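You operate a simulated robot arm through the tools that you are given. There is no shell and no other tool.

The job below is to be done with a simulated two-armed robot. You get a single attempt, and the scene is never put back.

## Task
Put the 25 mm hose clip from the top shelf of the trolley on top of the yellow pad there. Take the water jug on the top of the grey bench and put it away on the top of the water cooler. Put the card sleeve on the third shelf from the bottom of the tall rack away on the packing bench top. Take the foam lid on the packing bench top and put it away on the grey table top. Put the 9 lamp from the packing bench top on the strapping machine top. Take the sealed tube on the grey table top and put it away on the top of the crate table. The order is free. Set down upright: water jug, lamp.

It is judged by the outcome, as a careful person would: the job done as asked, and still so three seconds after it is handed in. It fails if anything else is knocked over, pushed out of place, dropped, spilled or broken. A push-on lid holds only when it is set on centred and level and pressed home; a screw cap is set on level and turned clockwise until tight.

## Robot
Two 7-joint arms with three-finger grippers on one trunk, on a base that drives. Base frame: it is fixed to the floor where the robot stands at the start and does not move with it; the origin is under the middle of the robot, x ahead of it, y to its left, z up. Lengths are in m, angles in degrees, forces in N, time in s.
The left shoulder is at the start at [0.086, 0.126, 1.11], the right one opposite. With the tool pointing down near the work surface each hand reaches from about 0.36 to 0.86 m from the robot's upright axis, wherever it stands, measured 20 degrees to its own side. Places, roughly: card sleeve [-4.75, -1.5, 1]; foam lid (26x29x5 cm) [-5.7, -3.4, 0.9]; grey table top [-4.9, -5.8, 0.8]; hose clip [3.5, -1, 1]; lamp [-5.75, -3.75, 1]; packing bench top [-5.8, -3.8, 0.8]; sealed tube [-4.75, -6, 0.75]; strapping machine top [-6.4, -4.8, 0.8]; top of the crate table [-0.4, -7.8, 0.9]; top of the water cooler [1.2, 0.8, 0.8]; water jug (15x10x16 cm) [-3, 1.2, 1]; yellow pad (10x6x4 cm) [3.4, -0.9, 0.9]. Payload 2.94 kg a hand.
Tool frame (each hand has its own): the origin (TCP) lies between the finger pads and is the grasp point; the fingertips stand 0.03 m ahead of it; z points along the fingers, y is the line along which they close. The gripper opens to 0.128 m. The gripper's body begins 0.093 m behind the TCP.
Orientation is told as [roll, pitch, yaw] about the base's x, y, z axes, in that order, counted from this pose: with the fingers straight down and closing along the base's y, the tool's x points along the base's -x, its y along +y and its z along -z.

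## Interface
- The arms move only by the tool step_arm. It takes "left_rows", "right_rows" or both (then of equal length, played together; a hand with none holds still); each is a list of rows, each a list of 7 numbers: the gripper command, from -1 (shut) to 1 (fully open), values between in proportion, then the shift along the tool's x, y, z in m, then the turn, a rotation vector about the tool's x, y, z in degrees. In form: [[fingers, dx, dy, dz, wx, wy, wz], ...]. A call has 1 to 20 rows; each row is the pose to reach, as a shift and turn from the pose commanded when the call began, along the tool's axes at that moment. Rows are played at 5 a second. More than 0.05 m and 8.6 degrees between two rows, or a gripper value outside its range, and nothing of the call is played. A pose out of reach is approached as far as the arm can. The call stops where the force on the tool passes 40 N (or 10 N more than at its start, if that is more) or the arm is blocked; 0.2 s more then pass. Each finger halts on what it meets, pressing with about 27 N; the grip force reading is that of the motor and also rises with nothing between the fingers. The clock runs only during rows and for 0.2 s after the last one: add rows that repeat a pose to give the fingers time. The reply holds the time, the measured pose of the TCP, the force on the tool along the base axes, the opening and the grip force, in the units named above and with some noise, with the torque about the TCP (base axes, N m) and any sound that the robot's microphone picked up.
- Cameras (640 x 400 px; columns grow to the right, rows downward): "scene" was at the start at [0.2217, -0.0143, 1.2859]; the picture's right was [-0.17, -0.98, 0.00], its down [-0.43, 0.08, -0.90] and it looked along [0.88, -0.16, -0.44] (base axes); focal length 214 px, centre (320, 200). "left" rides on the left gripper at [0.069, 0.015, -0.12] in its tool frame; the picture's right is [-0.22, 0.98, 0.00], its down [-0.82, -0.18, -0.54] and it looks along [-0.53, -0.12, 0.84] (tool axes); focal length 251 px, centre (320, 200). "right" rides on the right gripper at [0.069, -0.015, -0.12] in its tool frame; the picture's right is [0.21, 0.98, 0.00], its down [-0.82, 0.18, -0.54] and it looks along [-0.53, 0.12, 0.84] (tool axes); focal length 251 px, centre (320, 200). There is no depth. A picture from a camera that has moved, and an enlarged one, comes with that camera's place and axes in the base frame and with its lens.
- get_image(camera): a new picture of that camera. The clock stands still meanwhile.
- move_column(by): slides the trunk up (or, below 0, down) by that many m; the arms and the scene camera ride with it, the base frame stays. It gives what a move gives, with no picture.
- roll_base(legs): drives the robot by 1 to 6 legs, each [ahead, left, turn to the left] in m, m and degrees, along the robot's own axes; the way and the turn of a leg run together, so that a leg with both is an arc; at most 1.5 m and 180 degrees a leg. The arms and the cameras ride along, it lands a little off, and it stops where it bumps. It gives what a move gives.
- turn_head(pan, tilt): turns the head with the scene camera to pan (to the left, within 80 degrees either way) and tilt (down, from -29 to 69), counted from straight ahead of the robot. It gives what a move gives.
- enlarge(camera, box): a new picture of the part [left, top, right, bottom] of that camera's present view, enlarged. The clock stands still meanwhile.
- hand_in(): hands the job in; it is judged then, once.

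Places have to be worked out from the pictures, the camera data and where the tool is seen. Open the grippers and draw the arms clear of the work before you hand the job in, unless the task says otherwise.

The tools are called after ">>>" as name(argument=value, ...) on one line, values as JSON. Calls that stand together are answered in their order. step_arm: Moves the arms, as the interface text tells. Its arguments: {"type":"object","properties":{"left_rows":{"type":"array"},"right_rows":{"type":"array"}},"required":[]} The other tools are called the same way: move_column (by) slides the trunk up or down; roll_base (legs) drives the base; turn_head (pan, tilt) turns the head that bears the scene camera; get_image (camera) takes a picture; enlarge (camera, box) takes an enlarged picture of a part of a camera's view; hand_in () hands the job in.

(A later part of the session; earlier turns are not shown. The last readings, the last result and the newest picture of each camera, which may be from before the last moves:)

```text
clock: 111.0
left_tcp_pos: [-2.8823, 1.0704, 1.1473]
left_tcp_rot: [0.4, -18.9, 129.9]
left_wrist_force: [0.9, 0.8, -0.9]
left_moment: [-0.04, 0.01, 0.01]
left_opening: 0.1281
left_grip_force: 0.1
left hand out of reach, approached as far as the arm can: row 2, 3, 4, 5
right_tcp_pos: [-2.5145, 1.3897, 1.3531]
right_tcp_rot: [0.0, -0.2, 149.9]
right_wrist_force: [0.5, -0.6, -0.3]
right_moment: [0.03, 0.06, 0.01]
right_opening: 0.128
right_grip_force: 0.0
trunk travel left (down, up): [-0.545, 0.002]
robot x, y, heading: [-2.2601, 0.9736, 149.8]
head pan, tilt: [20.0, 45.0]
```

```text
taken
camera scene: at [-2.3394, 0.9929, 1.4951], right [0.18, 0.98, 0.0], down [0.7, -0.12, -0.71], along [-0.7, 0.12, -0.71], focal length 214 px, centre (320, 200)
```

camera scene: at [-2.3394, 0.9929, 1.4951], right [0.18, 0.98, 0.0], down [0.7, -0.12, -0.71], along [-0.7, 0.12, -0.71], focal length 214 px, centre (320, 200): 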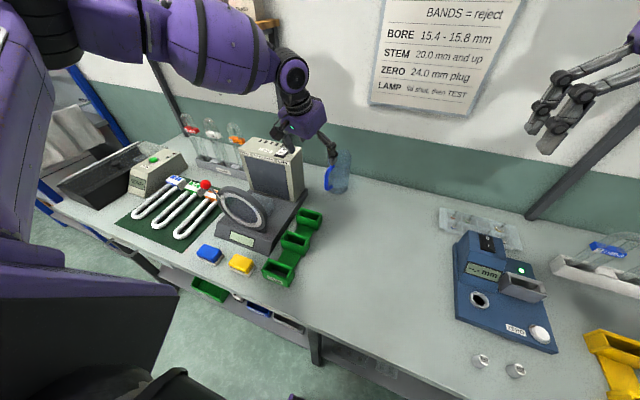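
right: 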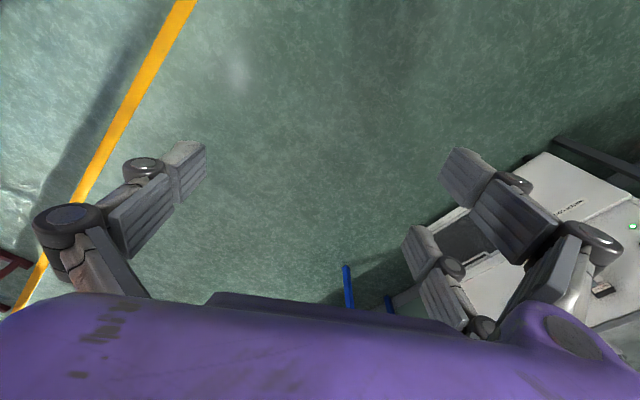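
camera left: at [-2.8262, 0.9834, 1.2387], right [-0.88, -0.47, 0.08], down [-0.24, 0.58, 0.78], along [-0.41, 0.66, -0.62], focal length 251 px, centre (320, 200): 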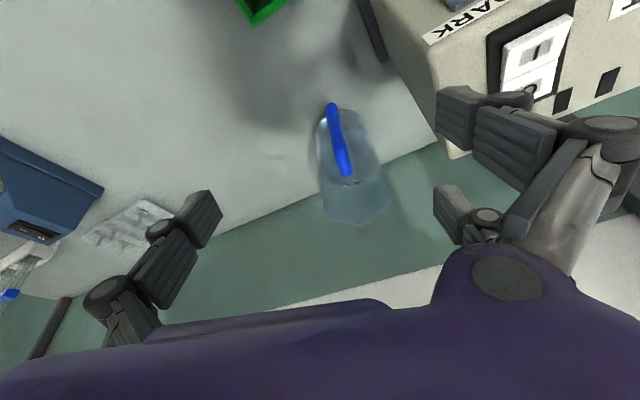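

Raising the trunk evidently moves the shoulders back, so the reach got shorter. I lift and withdraw the hand, back off 3 cm, and lower the trunk to its starting height, planning a more tilted reach.

>>> step_arm(left_rows=[[1, -0.0129, 0, -0.038, 0, 0, 0], [1, -0.0259, 0, -0.0757, 0, 0, 0], [1, 0.01, -0.014, -0.088, 0, 0, 0], [1, 0.045, -0.027, -0.1, 0, 0, 0], [1, 0.0809, -0.0409, -0.1123, 0, 0, 0], [1, 0.0809, -0.0409, -0.1123, 0, 0, 0]])

>>> roll_base(legs=[[-0.04, 0, 0]])

>>> turn_head(pan=20, tilt=40)

>>> get_image(camera="scene")

```text
clock: 112.3
left_tcp_pos: [-2.7806, 1.0096, 1.2253]
left_tcp_rot: [0.4, -18.7, 129.9]
left_wrist_force: [-0.4, 0.7, -0.1]
left_moment: [-0.02, 0.01, -0.01]
left_opening: 0.128
left_grip_force: 0.1
right_tcp_pos: [-2.5168, 1.3891, 1.3519]
right_tcp_rot: [0.0, -0.1, 149.9]
right_wrist_force: [-0.1, -0.1, 0.0]
right_moment: [-0.03, -0.02, 0.01]
right_opening: 0.128
right_grip_force: 0.0
trunk travel left (down, up): [-0.545, 0.002]
robot x, y, heading: [-2.2575, 0.9726, 149.7]
head pan, tilt: [20.0, 45.0]
```

```text
clock: 113.2
left_tcp_pos: [-2.7534, 0.9928, 1.2221]
left_tcp_rot: [0.2, -18.5, 129.9]
left_wrist_force: [-1.3, 0.8, -0.6]
left_moment: [-0.03, -0.08, -0.03]
left_opening: 0.1276
left_grip_force: 0.2
right_tcp_pos: [-2.489, 1.3732, 1.348]
right_tcp_rot: [-0.1, 0.2, 149.9]
right_wrist_force: [-1.2, 0.4, 0.3]
right_moment: [-0.07, -0.13, -0.03]
right_opening: 0.1276
right_grip_force: 0.0
trunk travel left (down, up): [-0.545, 0.002]
robot x, y, heading: [-2.2249, 0.9539, 150.0]
head pan, tilt: [20.0, 45.0]
```

```text
clock: 113.9
left_tcp_pos: [-2.7489, 0.9904, 1.2255]
left_tcp_rot: [0.4, -18.8, 129.9]
left_wrist_force: [0.7, -0.4, 0.4]
left_moment: [0.02, -0.02, -0.01]
left_opening: 0.1278
left_grip_force: 0.1
right_tcp_pos: [-2.4822, 1.3705, 1.3518]
right_tcp_rot: [0.0, 0.0, 149.9]
right_wrist_force: [-0.6, 0.1, 0.3]
right_moment: [-0.02, 0.07, 0.01]
right_opening: 0.1279
right_grip_force: 0.1
trunk travel left (down, up): [-0.545, 0.002]
robot x, y, heading: [-2.2271, 0.9602, 150.1]
head pan, tilt: [20.0, 40.0]
```

```text
taken
camera scene: at [-2.3115, 0.9742, 1.5021], right [0.18, 0.98, 0.0], down [0.63, -0.11, -0.77], along [-0.75, 0.13, -0.64], focal length 214 px, centre (320, 200)
```

scene: 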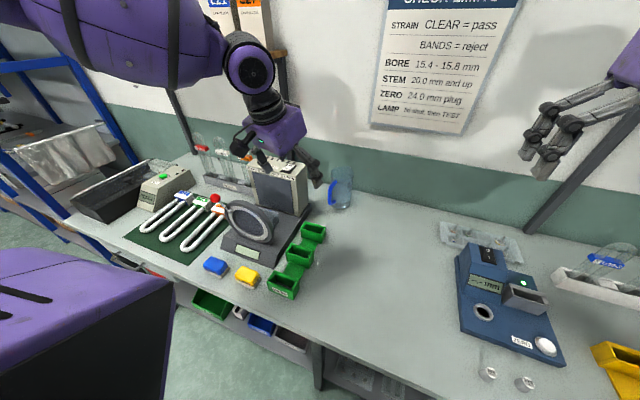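

I lift and pull the left hand back before lowering the trunk.

>>> step_arm(left_rows=[[1, -0.01, 0, -0.035, 0, 0, 0], [1, 0.01, -0.01, -0.07, 0, 0, 0], [1, 0.04, -0.025, -0.1, 0, 0, 0], [1, 0.07, -0.04, -0.13, 0, 0, 0], [1, 0.0945, -0.0511, -0.1592, 0, 0, 0], [1, 0.0945, -0.0511, -0.1592, 0, 0, 0]])

>>> move_column(by=-0.2)

>>> get_image(camera="scene")

>>> get_image(camera="left")

```text
clock: 115.3
left_tcp_pos: [-2.6178, 0.915, 1.3461]
left_tcp_rot: [0.5, -18.7, 129.9]
left_wrist_force: [0.0, 0.6, -1.0]
left_moment: [0.0, -0.02, 0.01]
left_opening: 0.1282
left_grip_force: 0.1
right_tcp_pos: [-2.4828, 1.3699, 1.3522]
right_tcp_rot: [0.0, -0.1, 149.9]
right_wrist_force: [-0.4, 0.5, 0.2]
right_moment: [0.02, -0.02, -0.01]
right_opening: 0.128
right_grip_force: 0.0
trunk travel left (down, up): [-0.545, 0.002]
robot x, y, heading: [-2.2291, 0.9527, 149.7]
head pan, tilt: [20.0, 40.0]
```

```text
clock: 117.5
left_tcp_pos: [-2.6162, 0.9163, 1.146]
left_tcp_rot: [0.4, -18.9, 130.0]
left_wrist_force: [0.4, 0.5, -0.5]
left_moment: [0.0, 0.02, 0.02]
left_opening: 0.1282
left_grip_force: 0.0
right_tcp_pos: [-2.4827, 1.3699, 1.1522]
right_tcp_rot: [0.0, -0.1, 149.9]
right_wrist_force: [-0.8, 1.1, -0.3]
right_moment: [-0.03, -0.02, -0.01]
right_opening: 0.1277
right_grip_force: 0.0
trunk travel left (down, up): [-0.345, 0.202]
robot x, y, heading: [-2.2245, 0.957, 150.0]
head pan, tilt: [20.0, 40.0]
```

```text
taken
camera scene: at [-2.4154, 1.0346, 1.284], right [0.18, 0.98, 0.0], down [0.63, -0.11, -0.77], along [-0.75, 0.13, -0.64], focal length 214 px, centre (320, 200)
```

scene: 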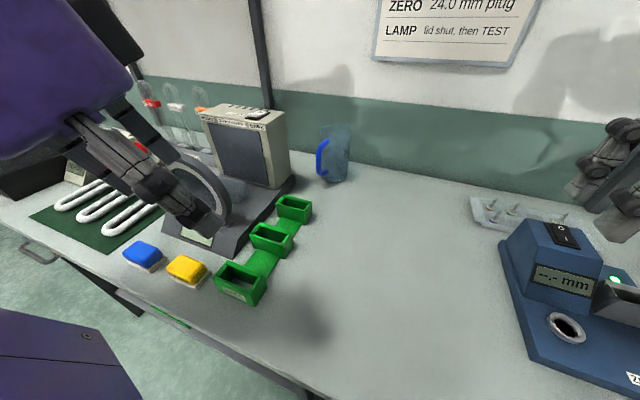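

```text
taken
camera left: at [-2.5594, 0.8273, 1.2373], right [-0.88, -0.47, 0.08], down [-0.24, 0.58, 0.78], along [-0.41, 0.66, -0.63], focal length 251 px, centre (320, 200)
```

left: 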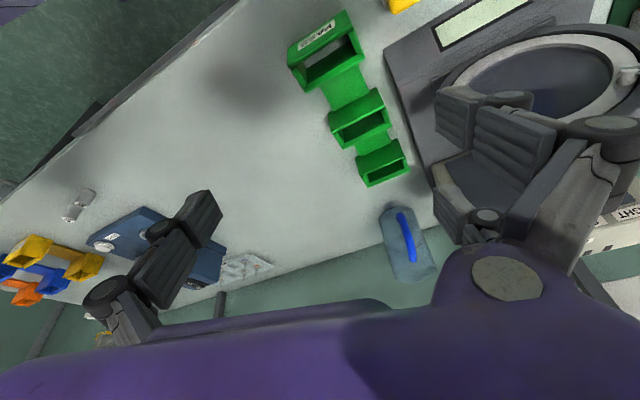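

The trunk is back near its starting height and the jug still stands clear. I move the hand right, then forward along the jug's line at z≈1.1, tilting the fingers further forward, stopping at 60 % to check the reach.

>>> step_arm(left_rows=[[1, -0.0135, -0.0395, 0.0046, 0, 0, 0], [1, -0.054, -0.0232, 0.0233, 0, -2.5, 0], [1, -0.0945, -0.007, 0.042, 0, -5, 0], [1, -0.135, 0.0093, 0.0608, 0, -7.5, 0], [1, -0.1755, 0.0255, 0.0796, 0, -10, 0], [1, -0.216, 0.0418, 0.0983, 0, -12, 0], [1, -0.2567, 0.0581, 0.117, 0, -14, 0], [1, -0.2567, 0.0581, 0.117, 0, -14, 0]])

>>> get_image(camera="left")

>>> get_image(camera="scene")

```text
clock: 119.3
left_tcp_pos: [-2.8401, 1.0944, 1.1185]
left_tcp_rot: [0.6, -33.0, 129.7]
left_wrist_force: [-0.5, 0.1, 0.3]
left_moment: [-0.01, 0.0, 0.02]
left_opening: 0.128
left_grip_force: 0.0
right_tcp_pos: [-2.482, 1.3684, 1.1523]
right_tcp_rot: [0.0, 0.0, 149.9]
right_wrist_force: [1.2, 0.0, -0.4]
right_moment: [0.0, 0.04, -0.01]
right_opening: 0.1279
right_grip_force: 0.1
trunk travel left (down, up): [-0.345, 0.202]
robot x, y, heading: [-2.2234, 0.959, 149.8]
head pan, tilt: [20.0, 40.0]
```

```text
taken
camera left: at [-2.7723, 0.9905, 1.181], right [-0.86, -0.49, 0.12], down [-0.11, 0.42, 0.9], along [-0.49, 0.76, -0.42], focal length 251 px, centre (320, 200)
```

left: 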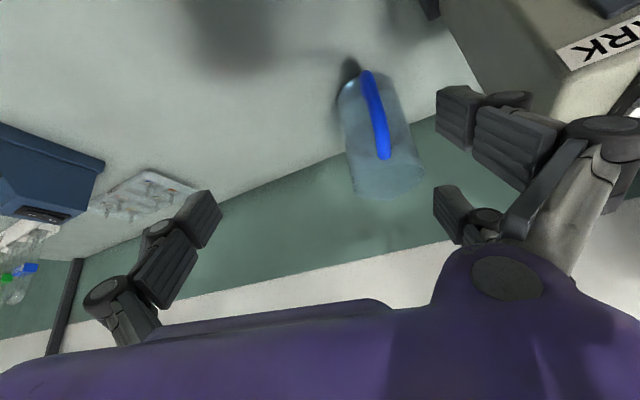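

```text
taken
camera scene: at [-2.4147, 1.034, 1.2841], right [0.18, 0.98, 0.0], down [0.63, -0.11, -0.77], along [-0.75, 0.14, -0.64], focal length 214 px, centre (320, 200)
```

scene: 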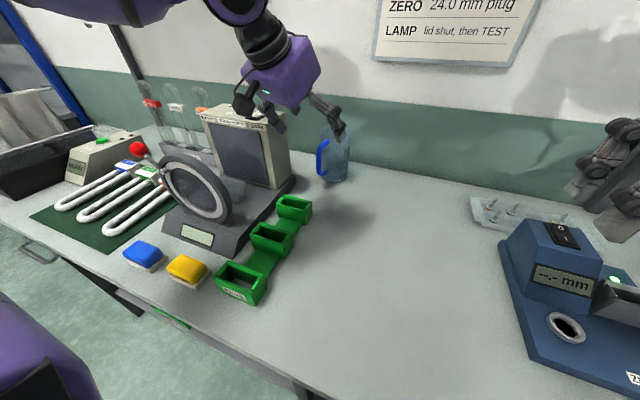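

Still in reach. I go the rest of the way to sit over the jug's axis with the tips above the rim.

>>> step_arm(left_rows=[[1, -0.0348, 0.0168, 0.0281, 0, 0, 0], [1, -0.0697, 0.0336, 0.0563, 0, 0, 0], [1, -0.1045, 0.0504, 0.0844, 0, 0, 0], [1, -0.1393, 0.0672, 0.1125, 0, 0, 0], [1, -0.1393, 0.0672, 0.1125, 0, 0, 0]])

>>> get_image(camera="left")

>>> enlarge(camera="scene", box=[220, 40, 420, 220])

```text
clock: 120.5
left_tcp_pos: [-2.9872, 1.1747, 1.1035]
left_tcp_rot: [0.5, -32.9, 129.9]
left_wrist_force: [-0.1, -0.3, 0.2]
left_moment: [0.02, 0.03, -0.01]
left_opening: 0.1277
left_grip_force: 0.1
left hand out of reach, approached as far as the arm can: row 4, 5
right_tcp_pos: [-2.4808, 1.3703, 1.1514]
right_tcp_rot: [0.0, -0.2, 149.9]
right_wrist_force: [0.2, 0.0, 0.1]
right_moment: [0.01, 0.02, -0.01]
right_opening: 0.1283
right_grip_force: 0.2
trunk travel left (down, up): [-0.345, 0.202]
robot x, y, heading: [-2.2268, 0.9563, 150.0]
head pan, tilt: [20.0, 40.0]
```

```text
taken
camera left: at [-2.9179, 1.0719, 1.1669], right [-0.86, -0.49, 0.12], down [-0.11, 0.42, 0.9], along [-0.49, 0.76, -0.42], focal length 251 px, centre (320, 200)
```

left: 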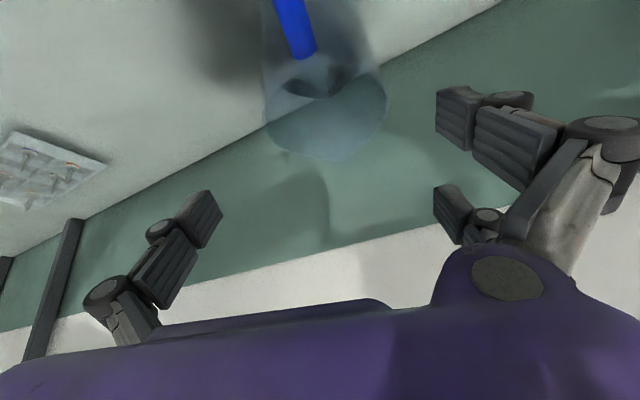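

```text
2.22 times, centred on (320, 130) of scene
camera zoom: at [-2.4143, 1.0364, 1.285], right [0.2, 0.98, 0.0], down [0.62, -0.13, -0.77], along [-0.76, 0.15, -0.63], focal length 477 px, centre (320, 356)
```

zoom: 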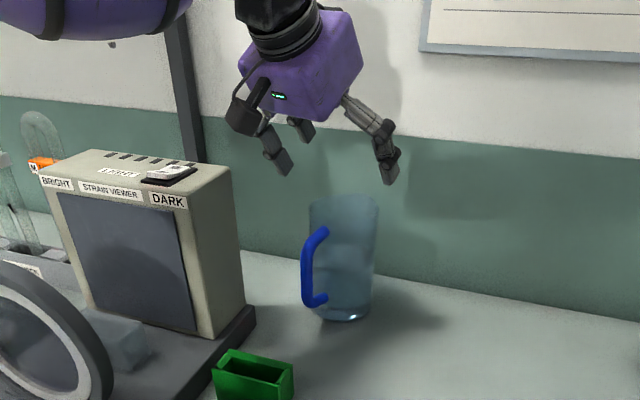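

The TCP is ~2 cm short of the jug's axis at the reach limit. I drive 2 cm ahead (short of where it was blocked) and re-check.

>>> roll_base(legs=[[0.02, 0, 0]])

>>> get_image(camera="left")

```text
clock: 121.2
left_tcp_pos: [-3.0039, 1.1834, 1.1038]
left_tcp_rot: [0.5, -32.9, 129.8]
left_wrist_force: [0.0, -0.2, 0.3]
left_moment: [0.03, -0.02, 0.01]
left_opening: 0.128
left_grip_force: 0.0
right_tcp_pos: [-2.4988, 1.3782, 1.1525]
right_tcp_rot: [0.0, -0.2, 149.9]
right_wrist_force: [0.4, -0.9, 0.5]
right_moment: [0.05, 0.01, 0.01]
right_opening: 0.128
right_grip_force: 0.0
trunk travel left (down, up): [-0.345, 0.202]
robot x, y, heading: [-2.2429, 0.9658, 150.2]
head pan, tilt: [20.0, 40.0]
```

```text
taken
camera left: at [-2.9341, 1.0812, 1.1674], right [-0.86, -0.49, 0.12], down [-0.11, 0.42, 0.9], along [-0.49, 0.76, -0.42], focal length 251 px, centre (320, 200)
```

left: 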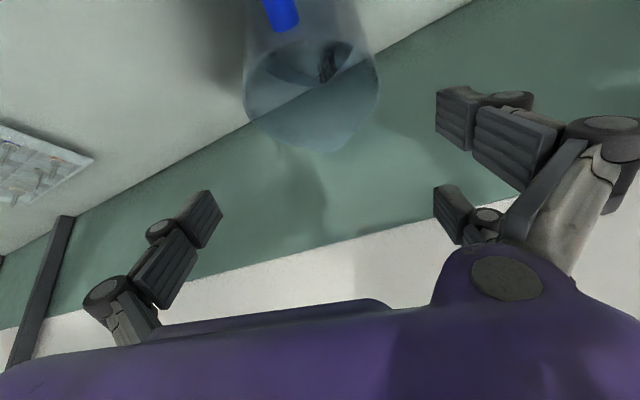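

The rim lies right between the fingers (accounting for tilt). I descend vertically around the jug to TCP z≈0.99, fingers still open.

>>> step_arm(left_rows=[[1, 0.0155, 0, 0.0239, 0, 0, 0], [1, 0.031, 0, 0.0477, 0, 0, 0], [1, 0.031, 0, 0.0477, 0, 0, 0]])

>>> get_image(camera="left")

>>> enlarge(camera="scene", box=[220, 40, 420, 220])

```text
clock: 122.0
left_tcp_pos: [-3.0047, 1.1829, 1.0461]
left_tcp_rot: [0.6, -32.9, 129.8]
left_wrist_force: [0.8, -0.3, -0.2]
left_moment: [0.01, 0.03, 0.01]
left_opening: 0.128
left_grip_force: 0.1
right_tcp_pos: [-2.499, 1.379, 1.1524]
right_tcp_rot: [0.0, 0.0, 149.9]
right_wrist_force: [-0.6, 0.7, -0.3]
right_moment: [0.01, 0.01, 0.0]
right_opening: 0.1278
right_grip_force: 0.0
trunk travel left (down, up): [-0.345, 0.202]
robot x, y, heading: [-2.2431, 0.9648, 149.8]
head pan, tilt: [20.0, 40.0]
```

```text
taken
camera left: at [-2.9356, 1.0811, 1.1099], right [-0.86, -0.49, 0.12], down [-0.11, 0.42, 0.9], along [-0.49, 0.76, -0.42], focal length 251 px, centre (320, 200)
```

left: 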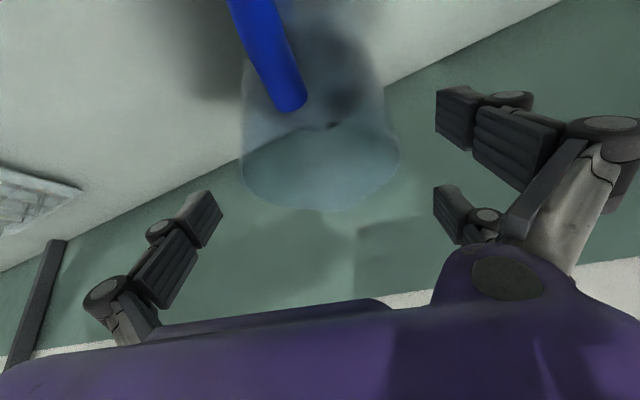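

```text
2.22 times, centred on (320, 130) of scene
camera zoom: at [-2.432, 1.0471, 1.2852], right [0.21, 0.98, 0.0], down [0.62, -0.13, -0.77], along [-0.76, 0.16, -0.63], focal length 477 px, centre (320, 356)
```

zoom: 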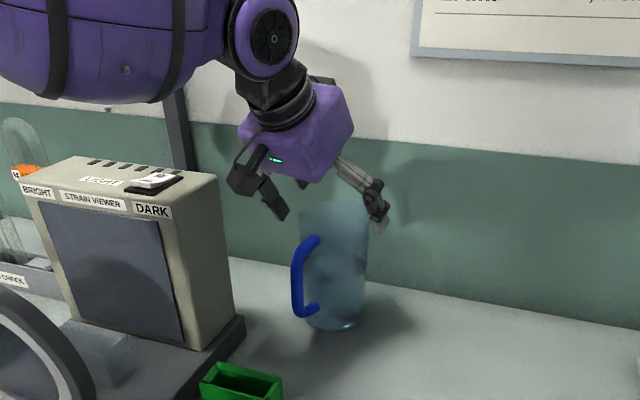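

Clearances look even on both sides. I continue down to z≈0.99.

>>> step_arm(left_rows=[[1, 0.0105, 0, 0.0161, 0, 0, 0], [1, 0.0205, 0, 0.0315, 0, 0, 0], [1, 0.0305, 0, 0.047, 0, 0, 0], [1, 0.0305, 0, 0.047, 0, 0, 0]])

>>> get_image(camera="left")

>>> enlarge(camera="scene", box=[220, 40, 420, 220])

```text
clock: 123.0
left_tcp_pos: [-3.0045, 1.1827, 0.9907]
left_tcp_rot: [0.5, -32.9, 129.8]
left_wrist_force: [-0.5, -0.9, 0.0]
left_moment: [0.02, 0.01, 0.01]
left_opening: 0.1283
left_grip_force: 0.0
right_tcp_pos: [-2.4984, 1.3792, 1.1528]
right_tcp_rot: [0.0, 0.0, 150.0]
right_wrist_force: [0.7, 0.5, 0.0]
right_moment: [-0.02, 0.01, 0.0]
right_opening: 0.1282
right_grip_force: 0.1
trunk travel left (down, up): [-0.345, 0.202]
robot x, y, heading: [-2.2417, 0.9666, 149.8]
head pan, tilt: [20.0, 40.0]
```

```text
taken
camera left: at [-2.9356, 1.0804, 1.054], right [-0.86, -0.49, 0.12], down [-0.11, 0.42, 0.9], along [-0.49, 0.76, -0.42], focal length 251 px, centre (320, 200)
```

left: 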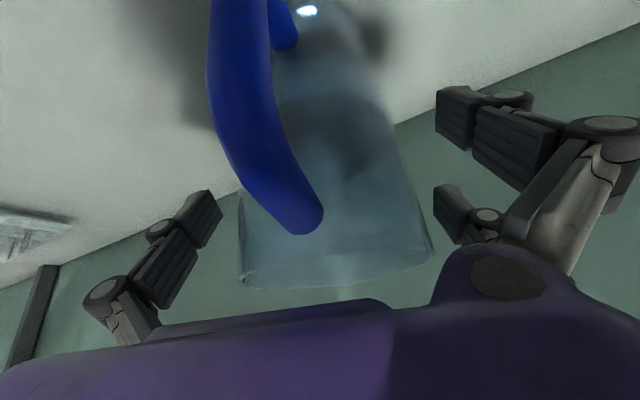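

```text
2.22 times, centred on (320, 130) of scene
camera zoom: at [-2.4321, 1.0445, 1.284], right [0.18, 0.98, 0.0], down [0.63, -0.11, -0.77], along [-0.75, 0.13, -0.64], focal length 477 px, centre (320, 356)
```

zoom: 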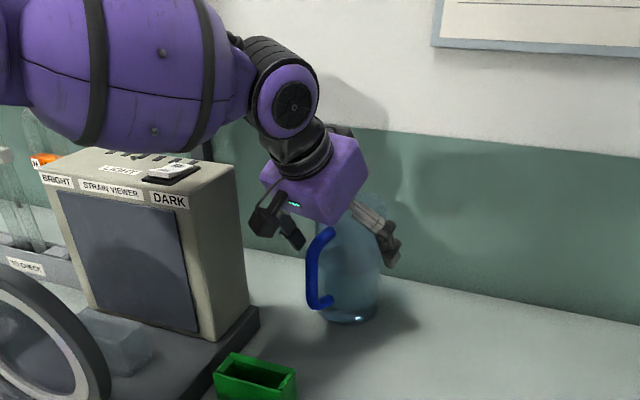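

The fingers straddle the jug's upper body below the rim with even margins. I close on it.

>>> step_arm(left_rows=[[0.8, 0, 0, 0, 0, 0, 0], [0.6, 0, 0, 0, 0, 0, 0], [0.5, 0, 0, 0, 0, 0, 0], [0.4, 0, 0, 0, 0, 0, 0], [0.2, 0, 0, 0, 0, 0, 0], [0.0, 0, 0, 0, 0, 0, 0], [-0.4, 0, 0, 0, 0, 0, 0], [-1, 0, 0, 0, 0, 0, 0], [-1, 0, 0, 0, 0, 0, 0]])

>>> get_image(camera="left")

>>> enlarge(camera="scene", box=[220, 40, 420, 220])

```text
clock: 125.0
left_tcp_pos: [-3.004, 1.1827, 0.9916]
left_tcp_rot: [0.6, -33.0, 129.8]
left_wrist_force: [-0.1, -0.6, 3.4]
left_moment: [0.24, -0.2, 0.04]
left_opening: 0.0923
left_grip_force: 27.0
right_tcp_pos: [-2.5, 1.3791, 1.1519]
right_tcp_rot: [0.0, -0.1, 149.8]
right_wrist_force: [-0.6, 0.7, 0.5]
right_moment: [-0.03, 0.03, 0.0]
right_opening: 0.128
right_grip_force: 0.0
trunk travel left (down, up): [-0.345, 0.202]
robot x, y, heading: [-2.2402, 0.9665, 149.9]
head pan, tilt: [20.0, 40.0]
```

```text
taken
camera left: at [-2.9355, 1.0805, 1.0544], right [-0.86, -0.49, 0.12], down [-0.11, 0.42, 0.9], along [-0.49, 0.76, -0.42], focal length 251 px, centre (320, 200)
```

left: 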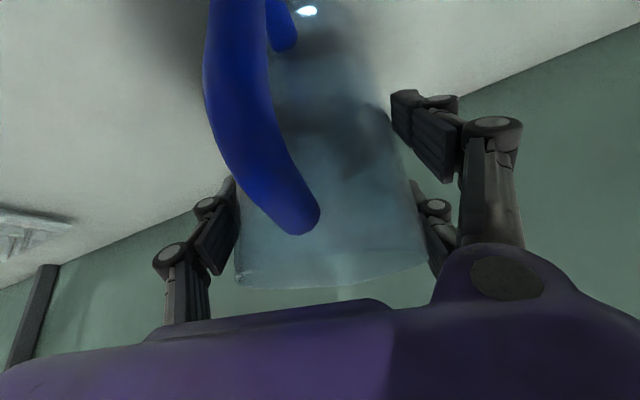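

```text
2.22 times, centred on (320, 130) of scene
camera zoom: at [-2.4321, 1.0443, 1.284], right [0.18, 0.98, 0.0], down [0.63, -0.11, -0.77], along [-0.75, 0.13, -0.64], focal length 477 px, centre (320, 356)
```

zoom: 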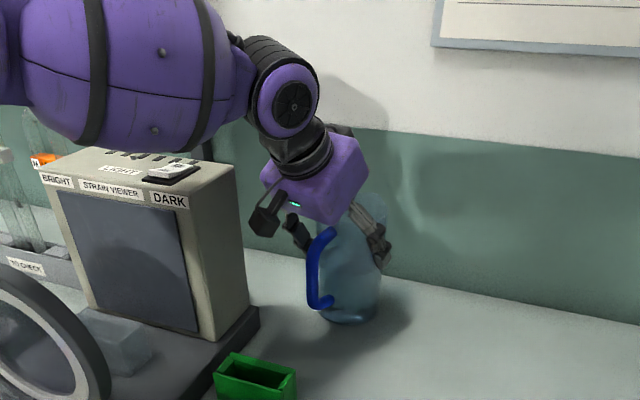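

Firm grip at 92 mm opening. I lift gently by 2 cm and check the load.

>>> step_arm(left_rows=[[-1, -0.0027, 0, -0.0042, 0, 0, 0], [-1, -0.0055, 0, -0.0084, 0, 0, 0], [-1, -0.0082, 0, -0.0126, 0, 0, 0], [-1, -0.0109, 0, -0.0168, 0, 0, 0], [-1, -0.0109, 0, -0.0168, 0, 0, 0]])

>>> enlarge(camera="scene", box=[220, 40, 420, 220])

```text
clock: 126.2
left_tcp_pos: [-3.0052, 1.1847, 1.0094]
left_tcp_rot: [0.4, -32.9, 129.8]
left_wrist_force: [0.7, 0.3, -7.1]
left_moment: [-0.05, -0.03, -0.01]
left_opening: 0.0919
left_grip_force: 26.7
right_tcp_pos: [-2.5005, 1.3798, 1.1524]
right_tcp_rot: [0.0, -0.1, 149.9]
right_wrist_force: [-0.8, -1.3, 0.7]
right_moment: [-0.05, -0.01, 0.02]
right_opening: 0.1283
right_grip_force: 0.0
trunk travel left (down, up): [-0.345, 0.202]
robot x, y, heading: [-2.2397, 0.9681, 149.9]
head pan, tilt: [20.0, 40.0]
```

```text
2.22 times, centred on (320, 130) of scene
camera zoom: at [-2.433, 1.0447, 1.2838], right [0.18, 0.98, 0.0], down [0.63, -0.11, -0.77], along [-0.75, 0.13, -0.64], focal length 477 px, centre (320, 356)
```

zoom: 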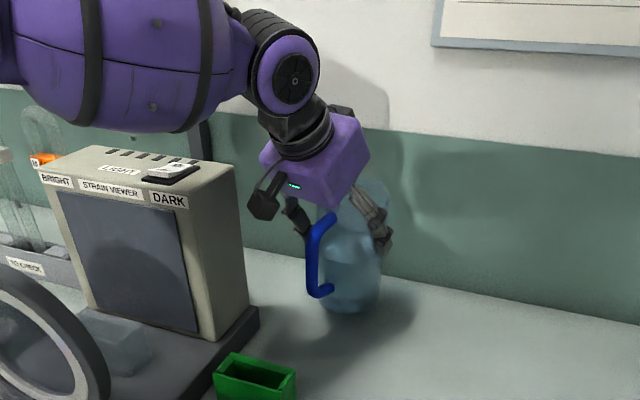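

The jug hangs upright, load about 0.7 kg. I raise it while drawing it back, clear of the green bins.

>>> step_arm(left_rows=[[-1, -0.003, -0.0034, -0.0219, 0, 0, 0], [-1, 0.0018, -0.0103, -0.0489, 0, 0, 0], [-1, 0.0067, -0.0171, -0.0759, 0, 0, 0], [-1, 0.0116, -0.0239, -0.1029, 0, 0, 0], [-1, 0.0298, -0.0342, -0.1267, 0, 0, 0], [-1, 0.048, -0.0445, -0.1504, 0, 0, 0], [-1, 0.0716, -0.0547, -0.1658, 0, 0, 0], [-1, 0.0953, -0.065, -0.1811, 0, 0, 0], [-1, 0.0953, -0.065, -0.1811, 0, 0, 0]])

>>> get_image(camera="scene")

```text
clock: 128.2
left_tcp_pos: [-2.8407, 1.0904, 1.1089]
left_tcp_rot: [0.4, -32.8, 129.9]
left_wrist_force: [-0.2, 0.3, -5.5]
left_moment: [0.01, -0.02, 0.0]
left_opening: 0.0915
left_grip_force: 27.3
right_tcp_pos: [-2.501, 1.3801, 1.1515]
right_tcp_rot: [0.0, 0.0, 149.9]
right_wrist_force: [-0.3, -0.9, -0.8]
right_moment: [0.0, -0.03, -0.03]
right_opening: 0.1281
right_grip_force: 0.1
trunk travel left (down, up): [-0.345, 0.202]
robot x, y, heading: [-2.242, 0.9669, 149.8]
head pan, tilt: [20.0, 40.0]
```

```text
taken
camera scene: at [-2.4333, 1.0452, 1.2837], right [0.18, 0.98, 0.0], down [0.63, -0.11, -0.77], along [-0.75, 0.13, -0.64], focal length 214 px, centre (320, 200)
```

scene: 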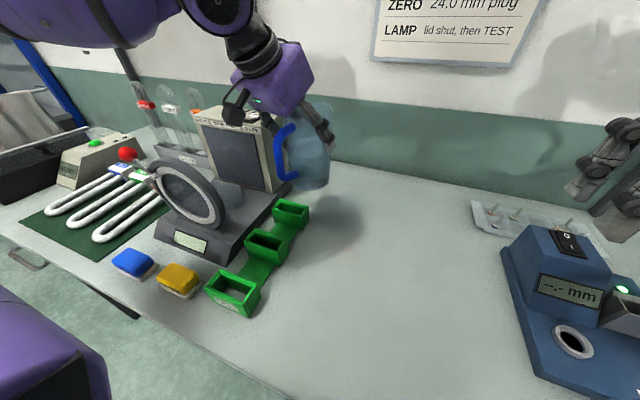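

Clear of the bench things. I reverse the base away from the bench with the jug held steady.

>>> roll_base(legs=[[-0.3, 0, 0], [-0.4, 0, 0]])

>>> get_image(camera="scene")

```text
clock: 132.4
left_tcp_pos: [-2.2334, 0.7372, 1.1104]
left_tcp_rot: [0.5, -32.9, 130.1]
left_wrist_force: [0.5, 0.5, -6.3]
left_moment: [0.0, -0.03, 0.02]
left_opening: 0.0917
left_grip_force: 27.5
right_tcp_pos: [-1.8933, 1.0271, 1.1514]
right_tcp_rot: [0.0, -0.2, 150.0]
right_wrist_force: [0.0, 0.5, -0.5]
right_moment: [0.01, -0.01, -0.01]
right_opening: 0.1281
right_grip_force: 0.0
trunk travel left (down, up): [-0.345, 0.202]
robot x, y, heading: [-1.6339, 0.6109, 149.9]
head pan, tilt: [20.0, 40.0]
```

```text
taken
camera scene: at [-1.8261, 0.6922, 1.2839], right [0.17, 0.98, 0.0], down [0.63, -0.11, -0.77], along [-0.75, 0.13, -0.64], focal length 214 px, centre (320, 200)
```

scene: 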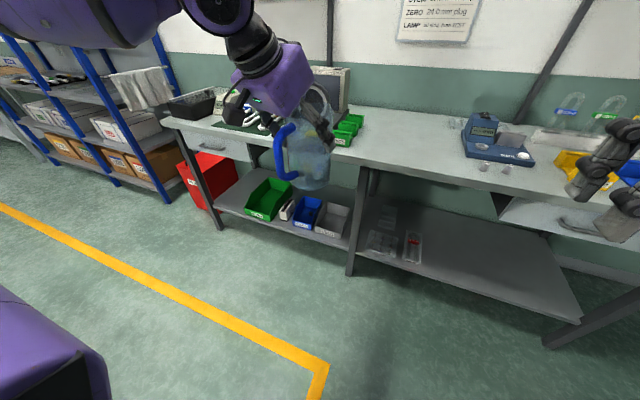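

The jug is steady. I draw it closer to the body, then turn right toward the cooler and drive there.

>>> step_arm(left_rows=[[-1, 0.0315, -0.0137, -0.0205, 0, 0, 0], [-1, 0.063, -0.0273, -0.041, 0, 0, 0], [-1, 0.0946, -0.041, -0.0614, 0, 0, 0], [-1, 0.0946, -0.041, -0.0614, 0, 0, 0]])

>>> roll_base(legs=[[0, 0, -80], [0, 0, -80.5]])

>>> turn_head(pan=0, tilt=20)

>>> get_image(camera="scene")

```text
clock: 133.4
left_tcp_pos: [-2.1288, 0.6781, 1.1095]
left_tcp_rot: [0.6, -32.8, 129.8]
left_wrist_force: [-0.1, 0.0, -5.5]
left_moment: [-0.01, -0.02, -0.02]
left_opening: 0.0914
left_grip_force: 27.1
right_tcp_pos: [-1.8934, 1.0266, 1.1523]
right_tcp_rot: [-0.1, -0.2, 150.1]
right_wrist_force: [-0.5, -0.2, 0.2]
right_moment: [0.04, -0.05, 0.01]
right_opening: 0.128
right_grip_force: 0.2
trunk travel left (down, up): [-0.345, 0.202]
robot x, y, heading: [-1.6382, 0.6087, 150.2]
head pan, tilt: [20.0, 40.0]
```

```text
clock: 140.7
left_tcp_pos: [-1.1473, 0.7158, 1.1102]
left_tcp_rot: [0.4, -32.9, -30.9]
left_wrist_force: [-0.1, -0.1, -5.7]
left_moment: [-0.02, 0.01, -0.05]
left_opening: 0.0913
left_grip_force: 27.3
right_tcp_pos: [-1.2541, 0.3074, 1.1524]
right_tcp_rot: [0.0, -0.1, -10.8]
right_wrist_force: [0.1, 0.0, -1.1]
right_moment: [0.01, 0.0, 0.0]
right_opening: 0.1281
right_grip_force: 0.1
trunk travel left (down, up): [-0.345, 0.202]
robot x, y, heading: [-1.6341, 0.6142, -10.9]
head pan, tilt: [20.0, 40.0]
```

```text
clock: 141.5
left_tcp_pos: [-1.1475, 0.716, 1.1107]
left_tcp_rot: [0.5, -33.0, -30.9]
left_wrist_force: [0.0, 1.1, -6.4]
left_moment: [-0.01, 0.0, 0.01]
left_opening: 0.091
left_grip_force: 27.7
right_tcp_pos: [-1.2543, 0.3063, 1.1509]
right_tcp_rot: [0.0, -0.1, -10.8]
right_wrist_force: [0.5, -0.6, -0.3]
right_moment: [0.02, 0.0, 0.01]
right_opening: 0.1281
right_grip_force: 0.1
trunk travel left (down, up): [-0.345, 0.202]
robot x, y, heading: [-1.6332, 0.6162, -10.7]
head pan, tilt: [0.0, 20.0]
```

```text
taken
camera scene: at [-1.4185, 0.5739, 1.3152], right [-0.19, -0.98, 0.0], down [-0.34, 0.06, -0.94], along [0.92, -0.18, -0.34], focal length 214 px, centre (320, 200)
```

scene: 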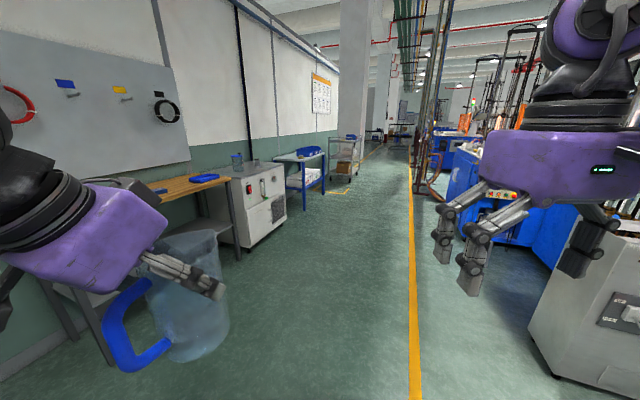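

The way to the cooler is clear. I drive 2.25 m ahead.

>>> roll_base(legs=[[1.3, 0, 0], [0.95, 0, 0]])

>>> roll_base(legs=[[0, 0, 70]])

>>> turn_head(pan=0, tilt=35)

>>> get_image(camera="scene")

```text
clock: 152.6
left_tcp_pos: [1.0577, 0.2596, 1.1101]
left_tcp_rot: [0.5, -32.9, -32.0]
left_wrist_force: [0.6, -0.3, -6.9]
left_moment: [0.0, 0.0, -0.01]
left_opening: 0.0915
left_grip_force: 26.7
right_tcp_pos: [0.9421, -0.1459, 1.1509]
right_tcp_rot: [0.0, -0.1, -11.8]
right_wrist_force: [-0.3, -0.3, 0.2]
right_moment: [0.0, 0.02, 0.04]
right_opening: 0.1281
right_grip_force: 0.1
trunk travel left (down, up): [-0.345, 0.202]
robot x, y, heading: [0.5676, 0.1683, -11.9]
head pan, tilt: [0.0, 20.0]
```

```text
clock: 156.0
left_tcp_pos: [0.6505, 0.6573, 1.1099]
left_tcp_rot: [0.6, -33.0, 37.8]
left_wrist_force: [-0.1, -0.2, -5.9]
left_moment: [-0.04, 0.03, 0.04]
left_opening: 0.0917
left_grip_force: 27.1
right_tcp_pos: [0.9925, 0.4095, 1.1522]
right_tcp_rot: [-0.1, -0.1, 57.9]
right_wrist_force: [0.4, 0.5, -0.5]
right_moment: [0.01, -0.03, 0.01]
right_opening: 0.1281
right_grip_force: 0.0
trunk travel left (down, up): [-0.345, 0.202]
robot x, y, heading: [0.5671, 0.1654, 57.8]
head pan, tilt: [0.0, 20.0]
```

```text
clock: 156.8
left_tcp_pos: [0.6508, 0.6564, 1.1101]
left_tcp_rot: [0.5, -32.9, 37.7]
left_wrist_force: [-0.5, -0.8, -5.8]
left_moment: [-0.02, 0.01, 0.01]
left_opening: 0.0915
left_grip_force: 27.4
right_tcp_pos: [0.9908, 0.4101, 1.1532]
right_tcp_rot: [-0.1, -0.1, 57.9]
right_wrist_force: [0.9, -0.3, -0.7]
right_moment: [-0.01, 0.0, 0.0]
right_opening: 0.1279
right_grip_force: 0.1
trunk travel left (down, up): [-0.345, 0.202]
robot x, y, heading: [0.5678, 0.1678, 58.0]
head pan, tilt: [0.0, 35.0]
```

```text
taken
camera scene: at [0.6832, 0.349, 1.2915], right [0.85, -0.53, 0.0], down [-0.31, -0.49, -0.82], along [0.44, 0.69, -0.57], focal length 214 px, centre (320, 200)
```

scene: 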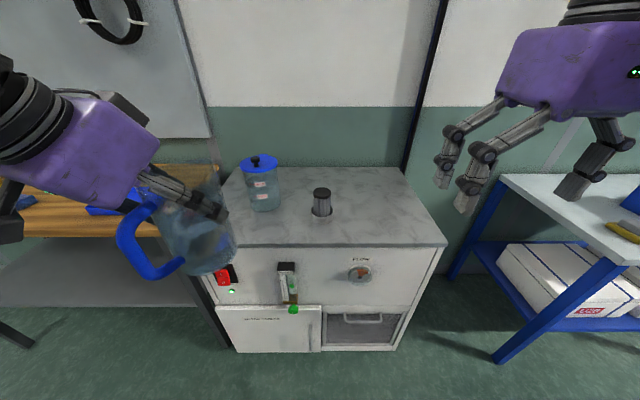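

The cooler top shows a capped pipe at centre and a canister at back left; the free area is on the right around (1.21,0.80). I strafe right 0.4 m and move ahead 0.22 m so the left hand can reach it.

>>> roll_base(legs=[[0, -0.4, 0], [0.22, 0, 0]])

>>> turn_head(pan=10, tilt=40)

>>> get_image(camera="scene")

```text
clock: 162.1
left_tcp_pos: [1.1057, 0.6314, 1.1099]
left_tcp_rot: [0.5, -32.7, 37.5]
left_wrist_force: [0.1, -0.2, -6.9]
left_moment: [-0.01, 0.02, 0.0]
left_opening: 0.0915
left_grip_force: 27.1
right_tcp_pos: [1.4469, 0.3809, 1.1519]
right_tcp_rot: [0.0, -0.1, 57.8]
right_wrist_force: [-0.6, 0.4, 0.5]
right_moment: [-0.02, -0.02, 0.0]
right_opening: 0.1281
right_grip_force: 0.0
trunk travel left (down, up): [-0.345, 0.202]
robot x, y, heading: [1.0235, 0.1401, 57.7]
head pan, tilt: [0.0, 35.0]
```

```text
clock: 162.8
left_tcp_pos: [1.1054, 0.6316, 1.1099]
left_tcp_rot: [0.6, -32.8, 37.5]
left_wrist_force: [-0.6, -0.1, -5.3]
left_moment: [0.01, -0.02, 0.0]
left_opening: 0.0914
left_grip_force: 27.2
right_tcp_pos: [1.4462, 0.3821, 1.1517]
right_tcp_rot: [0.0, -0.1, 57.7]
right_wrist_force: [0.4, 0.0, -0.4]
right_moment: [-0.03, 0.01, -0.02]
right_opening: 0.1279
right_grip_force: 0.0
trunk travel left (down, up): [-0.345, 0.202]
robot x, y, heading: [1.0241, 0.1419, 57.7]
head pan, tilt: [10.0, 40.0]
```

```text
taken
camera scene: at [1.1227, 0.326, 1.2839], right [0.92, -0.38, 0.0], down [-0.25, -0.59, -0.77], along [0.29, 0.71, -0.64], focal length 214 px, centre (320, 200)
```

scene: 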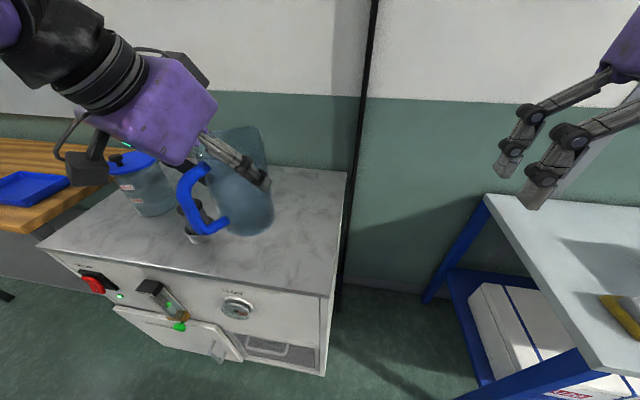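

The cooler top is at z≈0.83. I move the jug over its place at (1.19,0.78), still high, and check before lowering.

>>> step_arm(left_rows=[[-1, -0.0331, 0.0164, 0.0213, 0, 0, 0], [-1, -0.0662, 0.0329, 0.0427, 0, 0, 0], [-1, -0.0993, 0.0493, 0.064, 0, 0, 0], [-1, -0.1324, 0.0657, 0.0853, 0, 0, 0], [-1, -0.1324, 0.0657, 0.0853, 0, 0, 0]])

>>> get_image(camera="scene")

>>> get_image(camera="left")

```text
clock: 164.1
left_tcp_pos: [1.1884, 0.7797, 1.1113]
left_tcp_rot: [0.5, -32.9, 37.5]
left_wrist_force: [0.0, 0.2, -6.1]
left_moment: [0.02, -0.02, 0.0]
left_opening: 0.0913
left_grip_force: 26.9
right_tcp_pos: [1.4457, 0.381, 1.152]
right_tcp_rot: [-0.1, -0.1, 57.7]
right_wrist_force: [0.6, -0.7, 0.0]
right_moment: [0.04, -0.02, -0.02]
right_opening: 0.1283
right_grip_force: 0.1
trunk travel left (down, up): [-0.345, 0.202]
robot x, y, heading: [1.0169, 0.1408, 57.4]
head pan, tilt: [10.0, 40.0]
```

```text
taken
camera scene: at [1.1218, 0.3253, 1.2841], right [0.92, -0.38, 0.0], down [-0.24, -0.59, -0.77], along [0.29, 0.71, -0.64], focal length 214 px, centre (320, 200)
```

scene: 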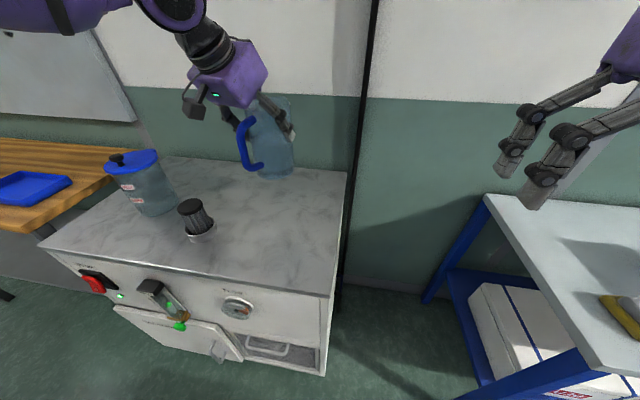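

```text
taken
camera left: at [1.0837, 0.7166, 1.1745], right [-0.46, 0.88, 0.12], down [0.43, 0.09, 0.9], along [0.78, 0.46, -0.42], focal length 251 px, centre (320, 200)
```

left: 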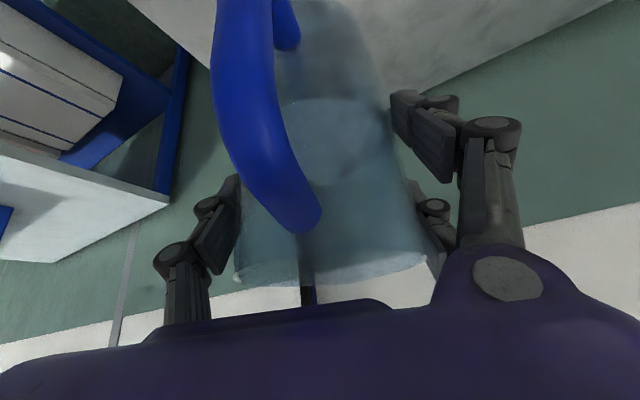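

The jug is over the free right area. I lower it toward the top, stopping about 2 cm above.

>>> step_arm(left_rows=[[-1, 0.019, 0, 0.0294, 0, 0, 0], [-1, 0.038, 0, 0.0589, 0, 0, 0], [-1, 0.0569, 0, 0.0883, 0, 0, 0], [-1, 0.0758, 0, 0.1177, 0, 0, 0], [-1, 0.0758, 0, 0.1177, 0, 0, 0]])

>>> enlarge(camera="scene", box=[170, 80, 370, 280])

```text
clock: 165.2
left_tcp_pos: [1.1893, 0.7807, 0.9704]
left_tcp_rot: [0.5, -32.9, 37.5]
left_wrist_force: [0.6, -0.4, -6.0]
left_moment: [0.0, 0.02, -0.03]
left_opening: 0.0914
left_grip_force: 26.7
right_tcp_pos: [1.4467, 0.3807, 1.1523]
right_tcp_rot: [0.0, -0.1, 57.7]
right_wrist_force: [-0.3, -0.1, -0.4]
right_moment: [-0.01, -0.04, 0.01]
right_opening: 0.128
right_grip_force: 0.0
trunk travel left (down, up): [-0.345, 0.202]
robot x, y, heading: [1.0216, 0.1418, 57.3]
head pan, tilt: [10.0, 40.0]
```

```text
2.00 times, centred on (270, 180) of scene
camera zoom: at [1.1224, 0.3256, 1.284], right [0.92, -0.38, 0.0], down [-0.24, -0.59, -0.77], along [0.29, 0.71, -0.64], focal length 429 px, centre (420, 240)
```

zoom: 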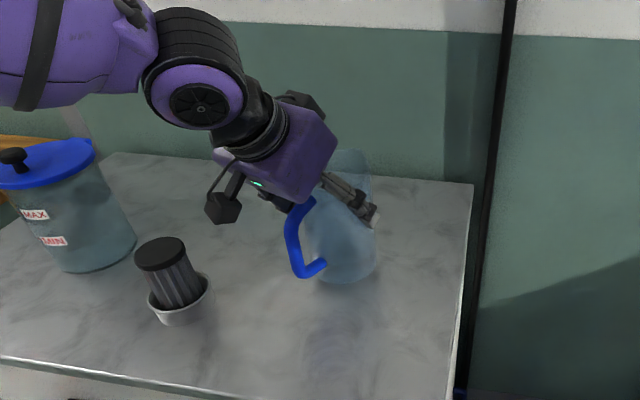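

Clear of the pipe and the canister. I lower in small steps until the load goes off the hand.

>>> step_arm(left_rows=[[-1, 0.0027, 0, 0.0042, 0, 0, 0], [-1, 0.0054, 0, 0.0084, 0, 0, 0], [-1, 0.0081, 0, 0.0126, 0, 0, 0], [-1, 0.0081, 0, 0.0126, 0, 0, 0]])

```text
clock: 166.2
left_tcp_pos: [1.1887, 0.7804, 0.9558]
left_tcp_rot: [0.5, -32.8, 37.4]
left_wrist_force: [0.3, 0.0, -5.6]
left_moment: [-0.01, -0.01, -0.01]
left_opening: 0.0913
left_grip_force: 27.0
right_tcp_pos: [1.4462, 0.3803, 1.1511]
right_tcp_rot: [-0.1, 0.0, 57.8]
right_wrist_force: [-1.0, 0.5, 0.0]
right_moment: [0.0, 0.03, -0.01]
right_opening: 0.1277
right_grip_force: 0.0
trunk travel left (down, up): [-0.345, 0.202]
robot x, y, heading: [1.0182, 0.1377, 57.6]
head pan, tilt: [10.0, 40.0]
```

>>> step_arm(left_rows=[[-1, 0.0014, 0, 0.0021, 0, 0, 0], [-1, 0.0027, 0, 0.0042, 0, 0, 0], [-1, 0.0041, 0, 0.0063, 0, 0, 0], [-1, 0.0041, 0, 0.0063, 0, 0, 0]])

>>> enlarge(camera="scene", box=[230, 130, 330, 230])

```text
clock: 167.2
left_tcp_pos: [1.1896, 0.781, 0.9517]
left_tcp_rot: [0.6, -33.3, 37.6]
left_wrist_force: [-2.5, 6.8, 15.6]
left_moment: [0.02, -0.26, 0.12]
left_opening: 0.0918
left_grip_force: 26.9
right_tcp_pos: [1.446, 0.3802, 1.1527]
right_tcp_rot: [0.0, -0.2, 57.8]
right_wrist_force: [0.6, -0.3, -0.4]
right_moment: [-0.01, 0.01, 0.01]
right_opening: 0.1278
right_grip_force: 0.1
trunk travel left (down, up): [-0.345, 0.202]
robot x, y, heading: [1.0222, 0.1399, 57.3]
head pan, tilt: [10.0, 40.0]
```

```text
4.00 times, centred on (280, 180) of scene
camera zoom: at [1.1218, 0.325, 1.2842], right [0.92, -0.38, 0.0], down [-0.24, -0.59, -0.77], along [0.29, 0.71, -0.64], focal length 858 px, centre (480, 280)
```

zoom: 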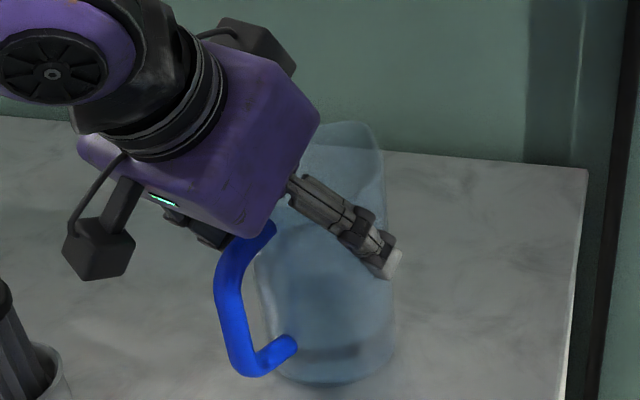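

The jug stands on the top (contact 16 N). I relax 2 mm, open slowly, then lift straight up off the jug.

>>> step_arm(left_rows=[[-1, -0.0011, 0, -0.0017, 0, 0, 0], [0.3, -0.0011, 0, -0.0017, 0, 0, 0], [0.5, -0.0011, 0, -0.0017, 0, 0, 0], [0.7, -0.0011, 0, -0.0017, 0, 0, 0], [1, -0.0011, 0, -0.0017, 0, 0, 0], [1, -0.0011, 0, -0.0017, 0, 0, 0]])

>>> get_image(camera="left")

```text
clock: 168.7
left_tcp_pos: [1.1903, 0.7801, 0.9506]
left_tcp_rot: [0.5, -32.9, 37.5]
left_wrist_force: [0.0, 1.2, 0.4]
left_moment: [-0.02, 0.01, -0.02]
left_opening: 0.1279
left_grip_force: 0.1
right_tcp_pos: [1.4451, 0.3798, 1.1517]
right_tcp_rot: [0.1, -0.1, 57.7]
right_wrist_force: [0.1, 0.7, -0.7]
right_moment: [0.0, -0.01, 0.02]
right_opening: 0.1279
right_grip_force: 0.0
trunk travel left (down, up): [-0.345, 0.202]
robot x, y, heading: [1.0264, 0.1384, 57.7]
head pan, tilt: [10.0, 40.0]
```

```text
taken
camera left: at [1.0839, 0.7174, 1.0143], right [-0.46, 0.88, 0.12], down [0.43, 0.1, 0.9], along [0.78, 0.46, -0.42], focal length 251 px, centre (320, 200)
```

left: 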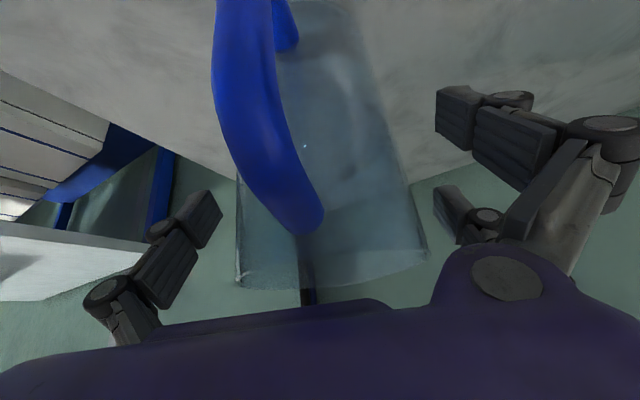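

Fingers are free of the jug. I lift straight up 13 cm.

>>> step_arm(left_rows=[[1, -0.0088, 0, -0.0137, 0, 0, 0], [1, -0.0264, 0, -0.041, 0, 0, 0], [1, -0.044, 0, -0.0683, 0, 0, 0], [1, -0.0616, 0, -0.0956, 0, 0, 0], [1, -0.0758, 0, -0.1177, 0, 0, 0], [1, -0.0758, 0, -0.1177, 0, 0, 0]])

>>> get_image(camera="scene")

```text
clock: 170.1
left_tcp_pos: [1.1904, 0.7786, 1.0911]
left_tcp_rot: [0.5, -32.8, 37.5]
left_wrist_force: [-0.8, 0.6, -0.1]
left_moment: [0.01, -0.02, 0.0]
left_opening: 0.1282
left_grip_force: 0.0
right_tcp_pos: [1.4464, 0.3809, 1.153]
right_tcp_rot: [0.0, -0.1, 57.7]
right_wrist_force: [-0.5, -0.3, -0.4]
right_moment: [-0.01, -0.01, -0.01]
right_opening: 0.128
right_grip_force: 0.0
trunk travel left (down, up): [-0.345, 0.202]
robot x, y, heading: [1.0177, 0.1375, 57.4]
head pan, tilt: [10.0, 40.0]
```

```text
taken
camera scene: at [1.1226, 0.3257, 1.2839], right [0.92, -0.38, 0.0], down [-0.25, -0.59, -0.77], along [0.29, 0.71, -0.64], focal length 214 px, centre (320, 200)
```

scene: 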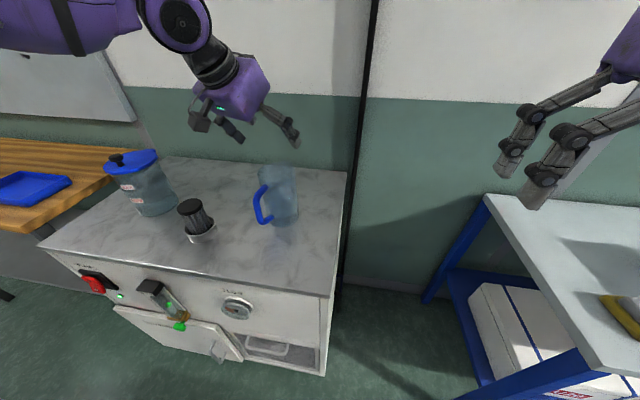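

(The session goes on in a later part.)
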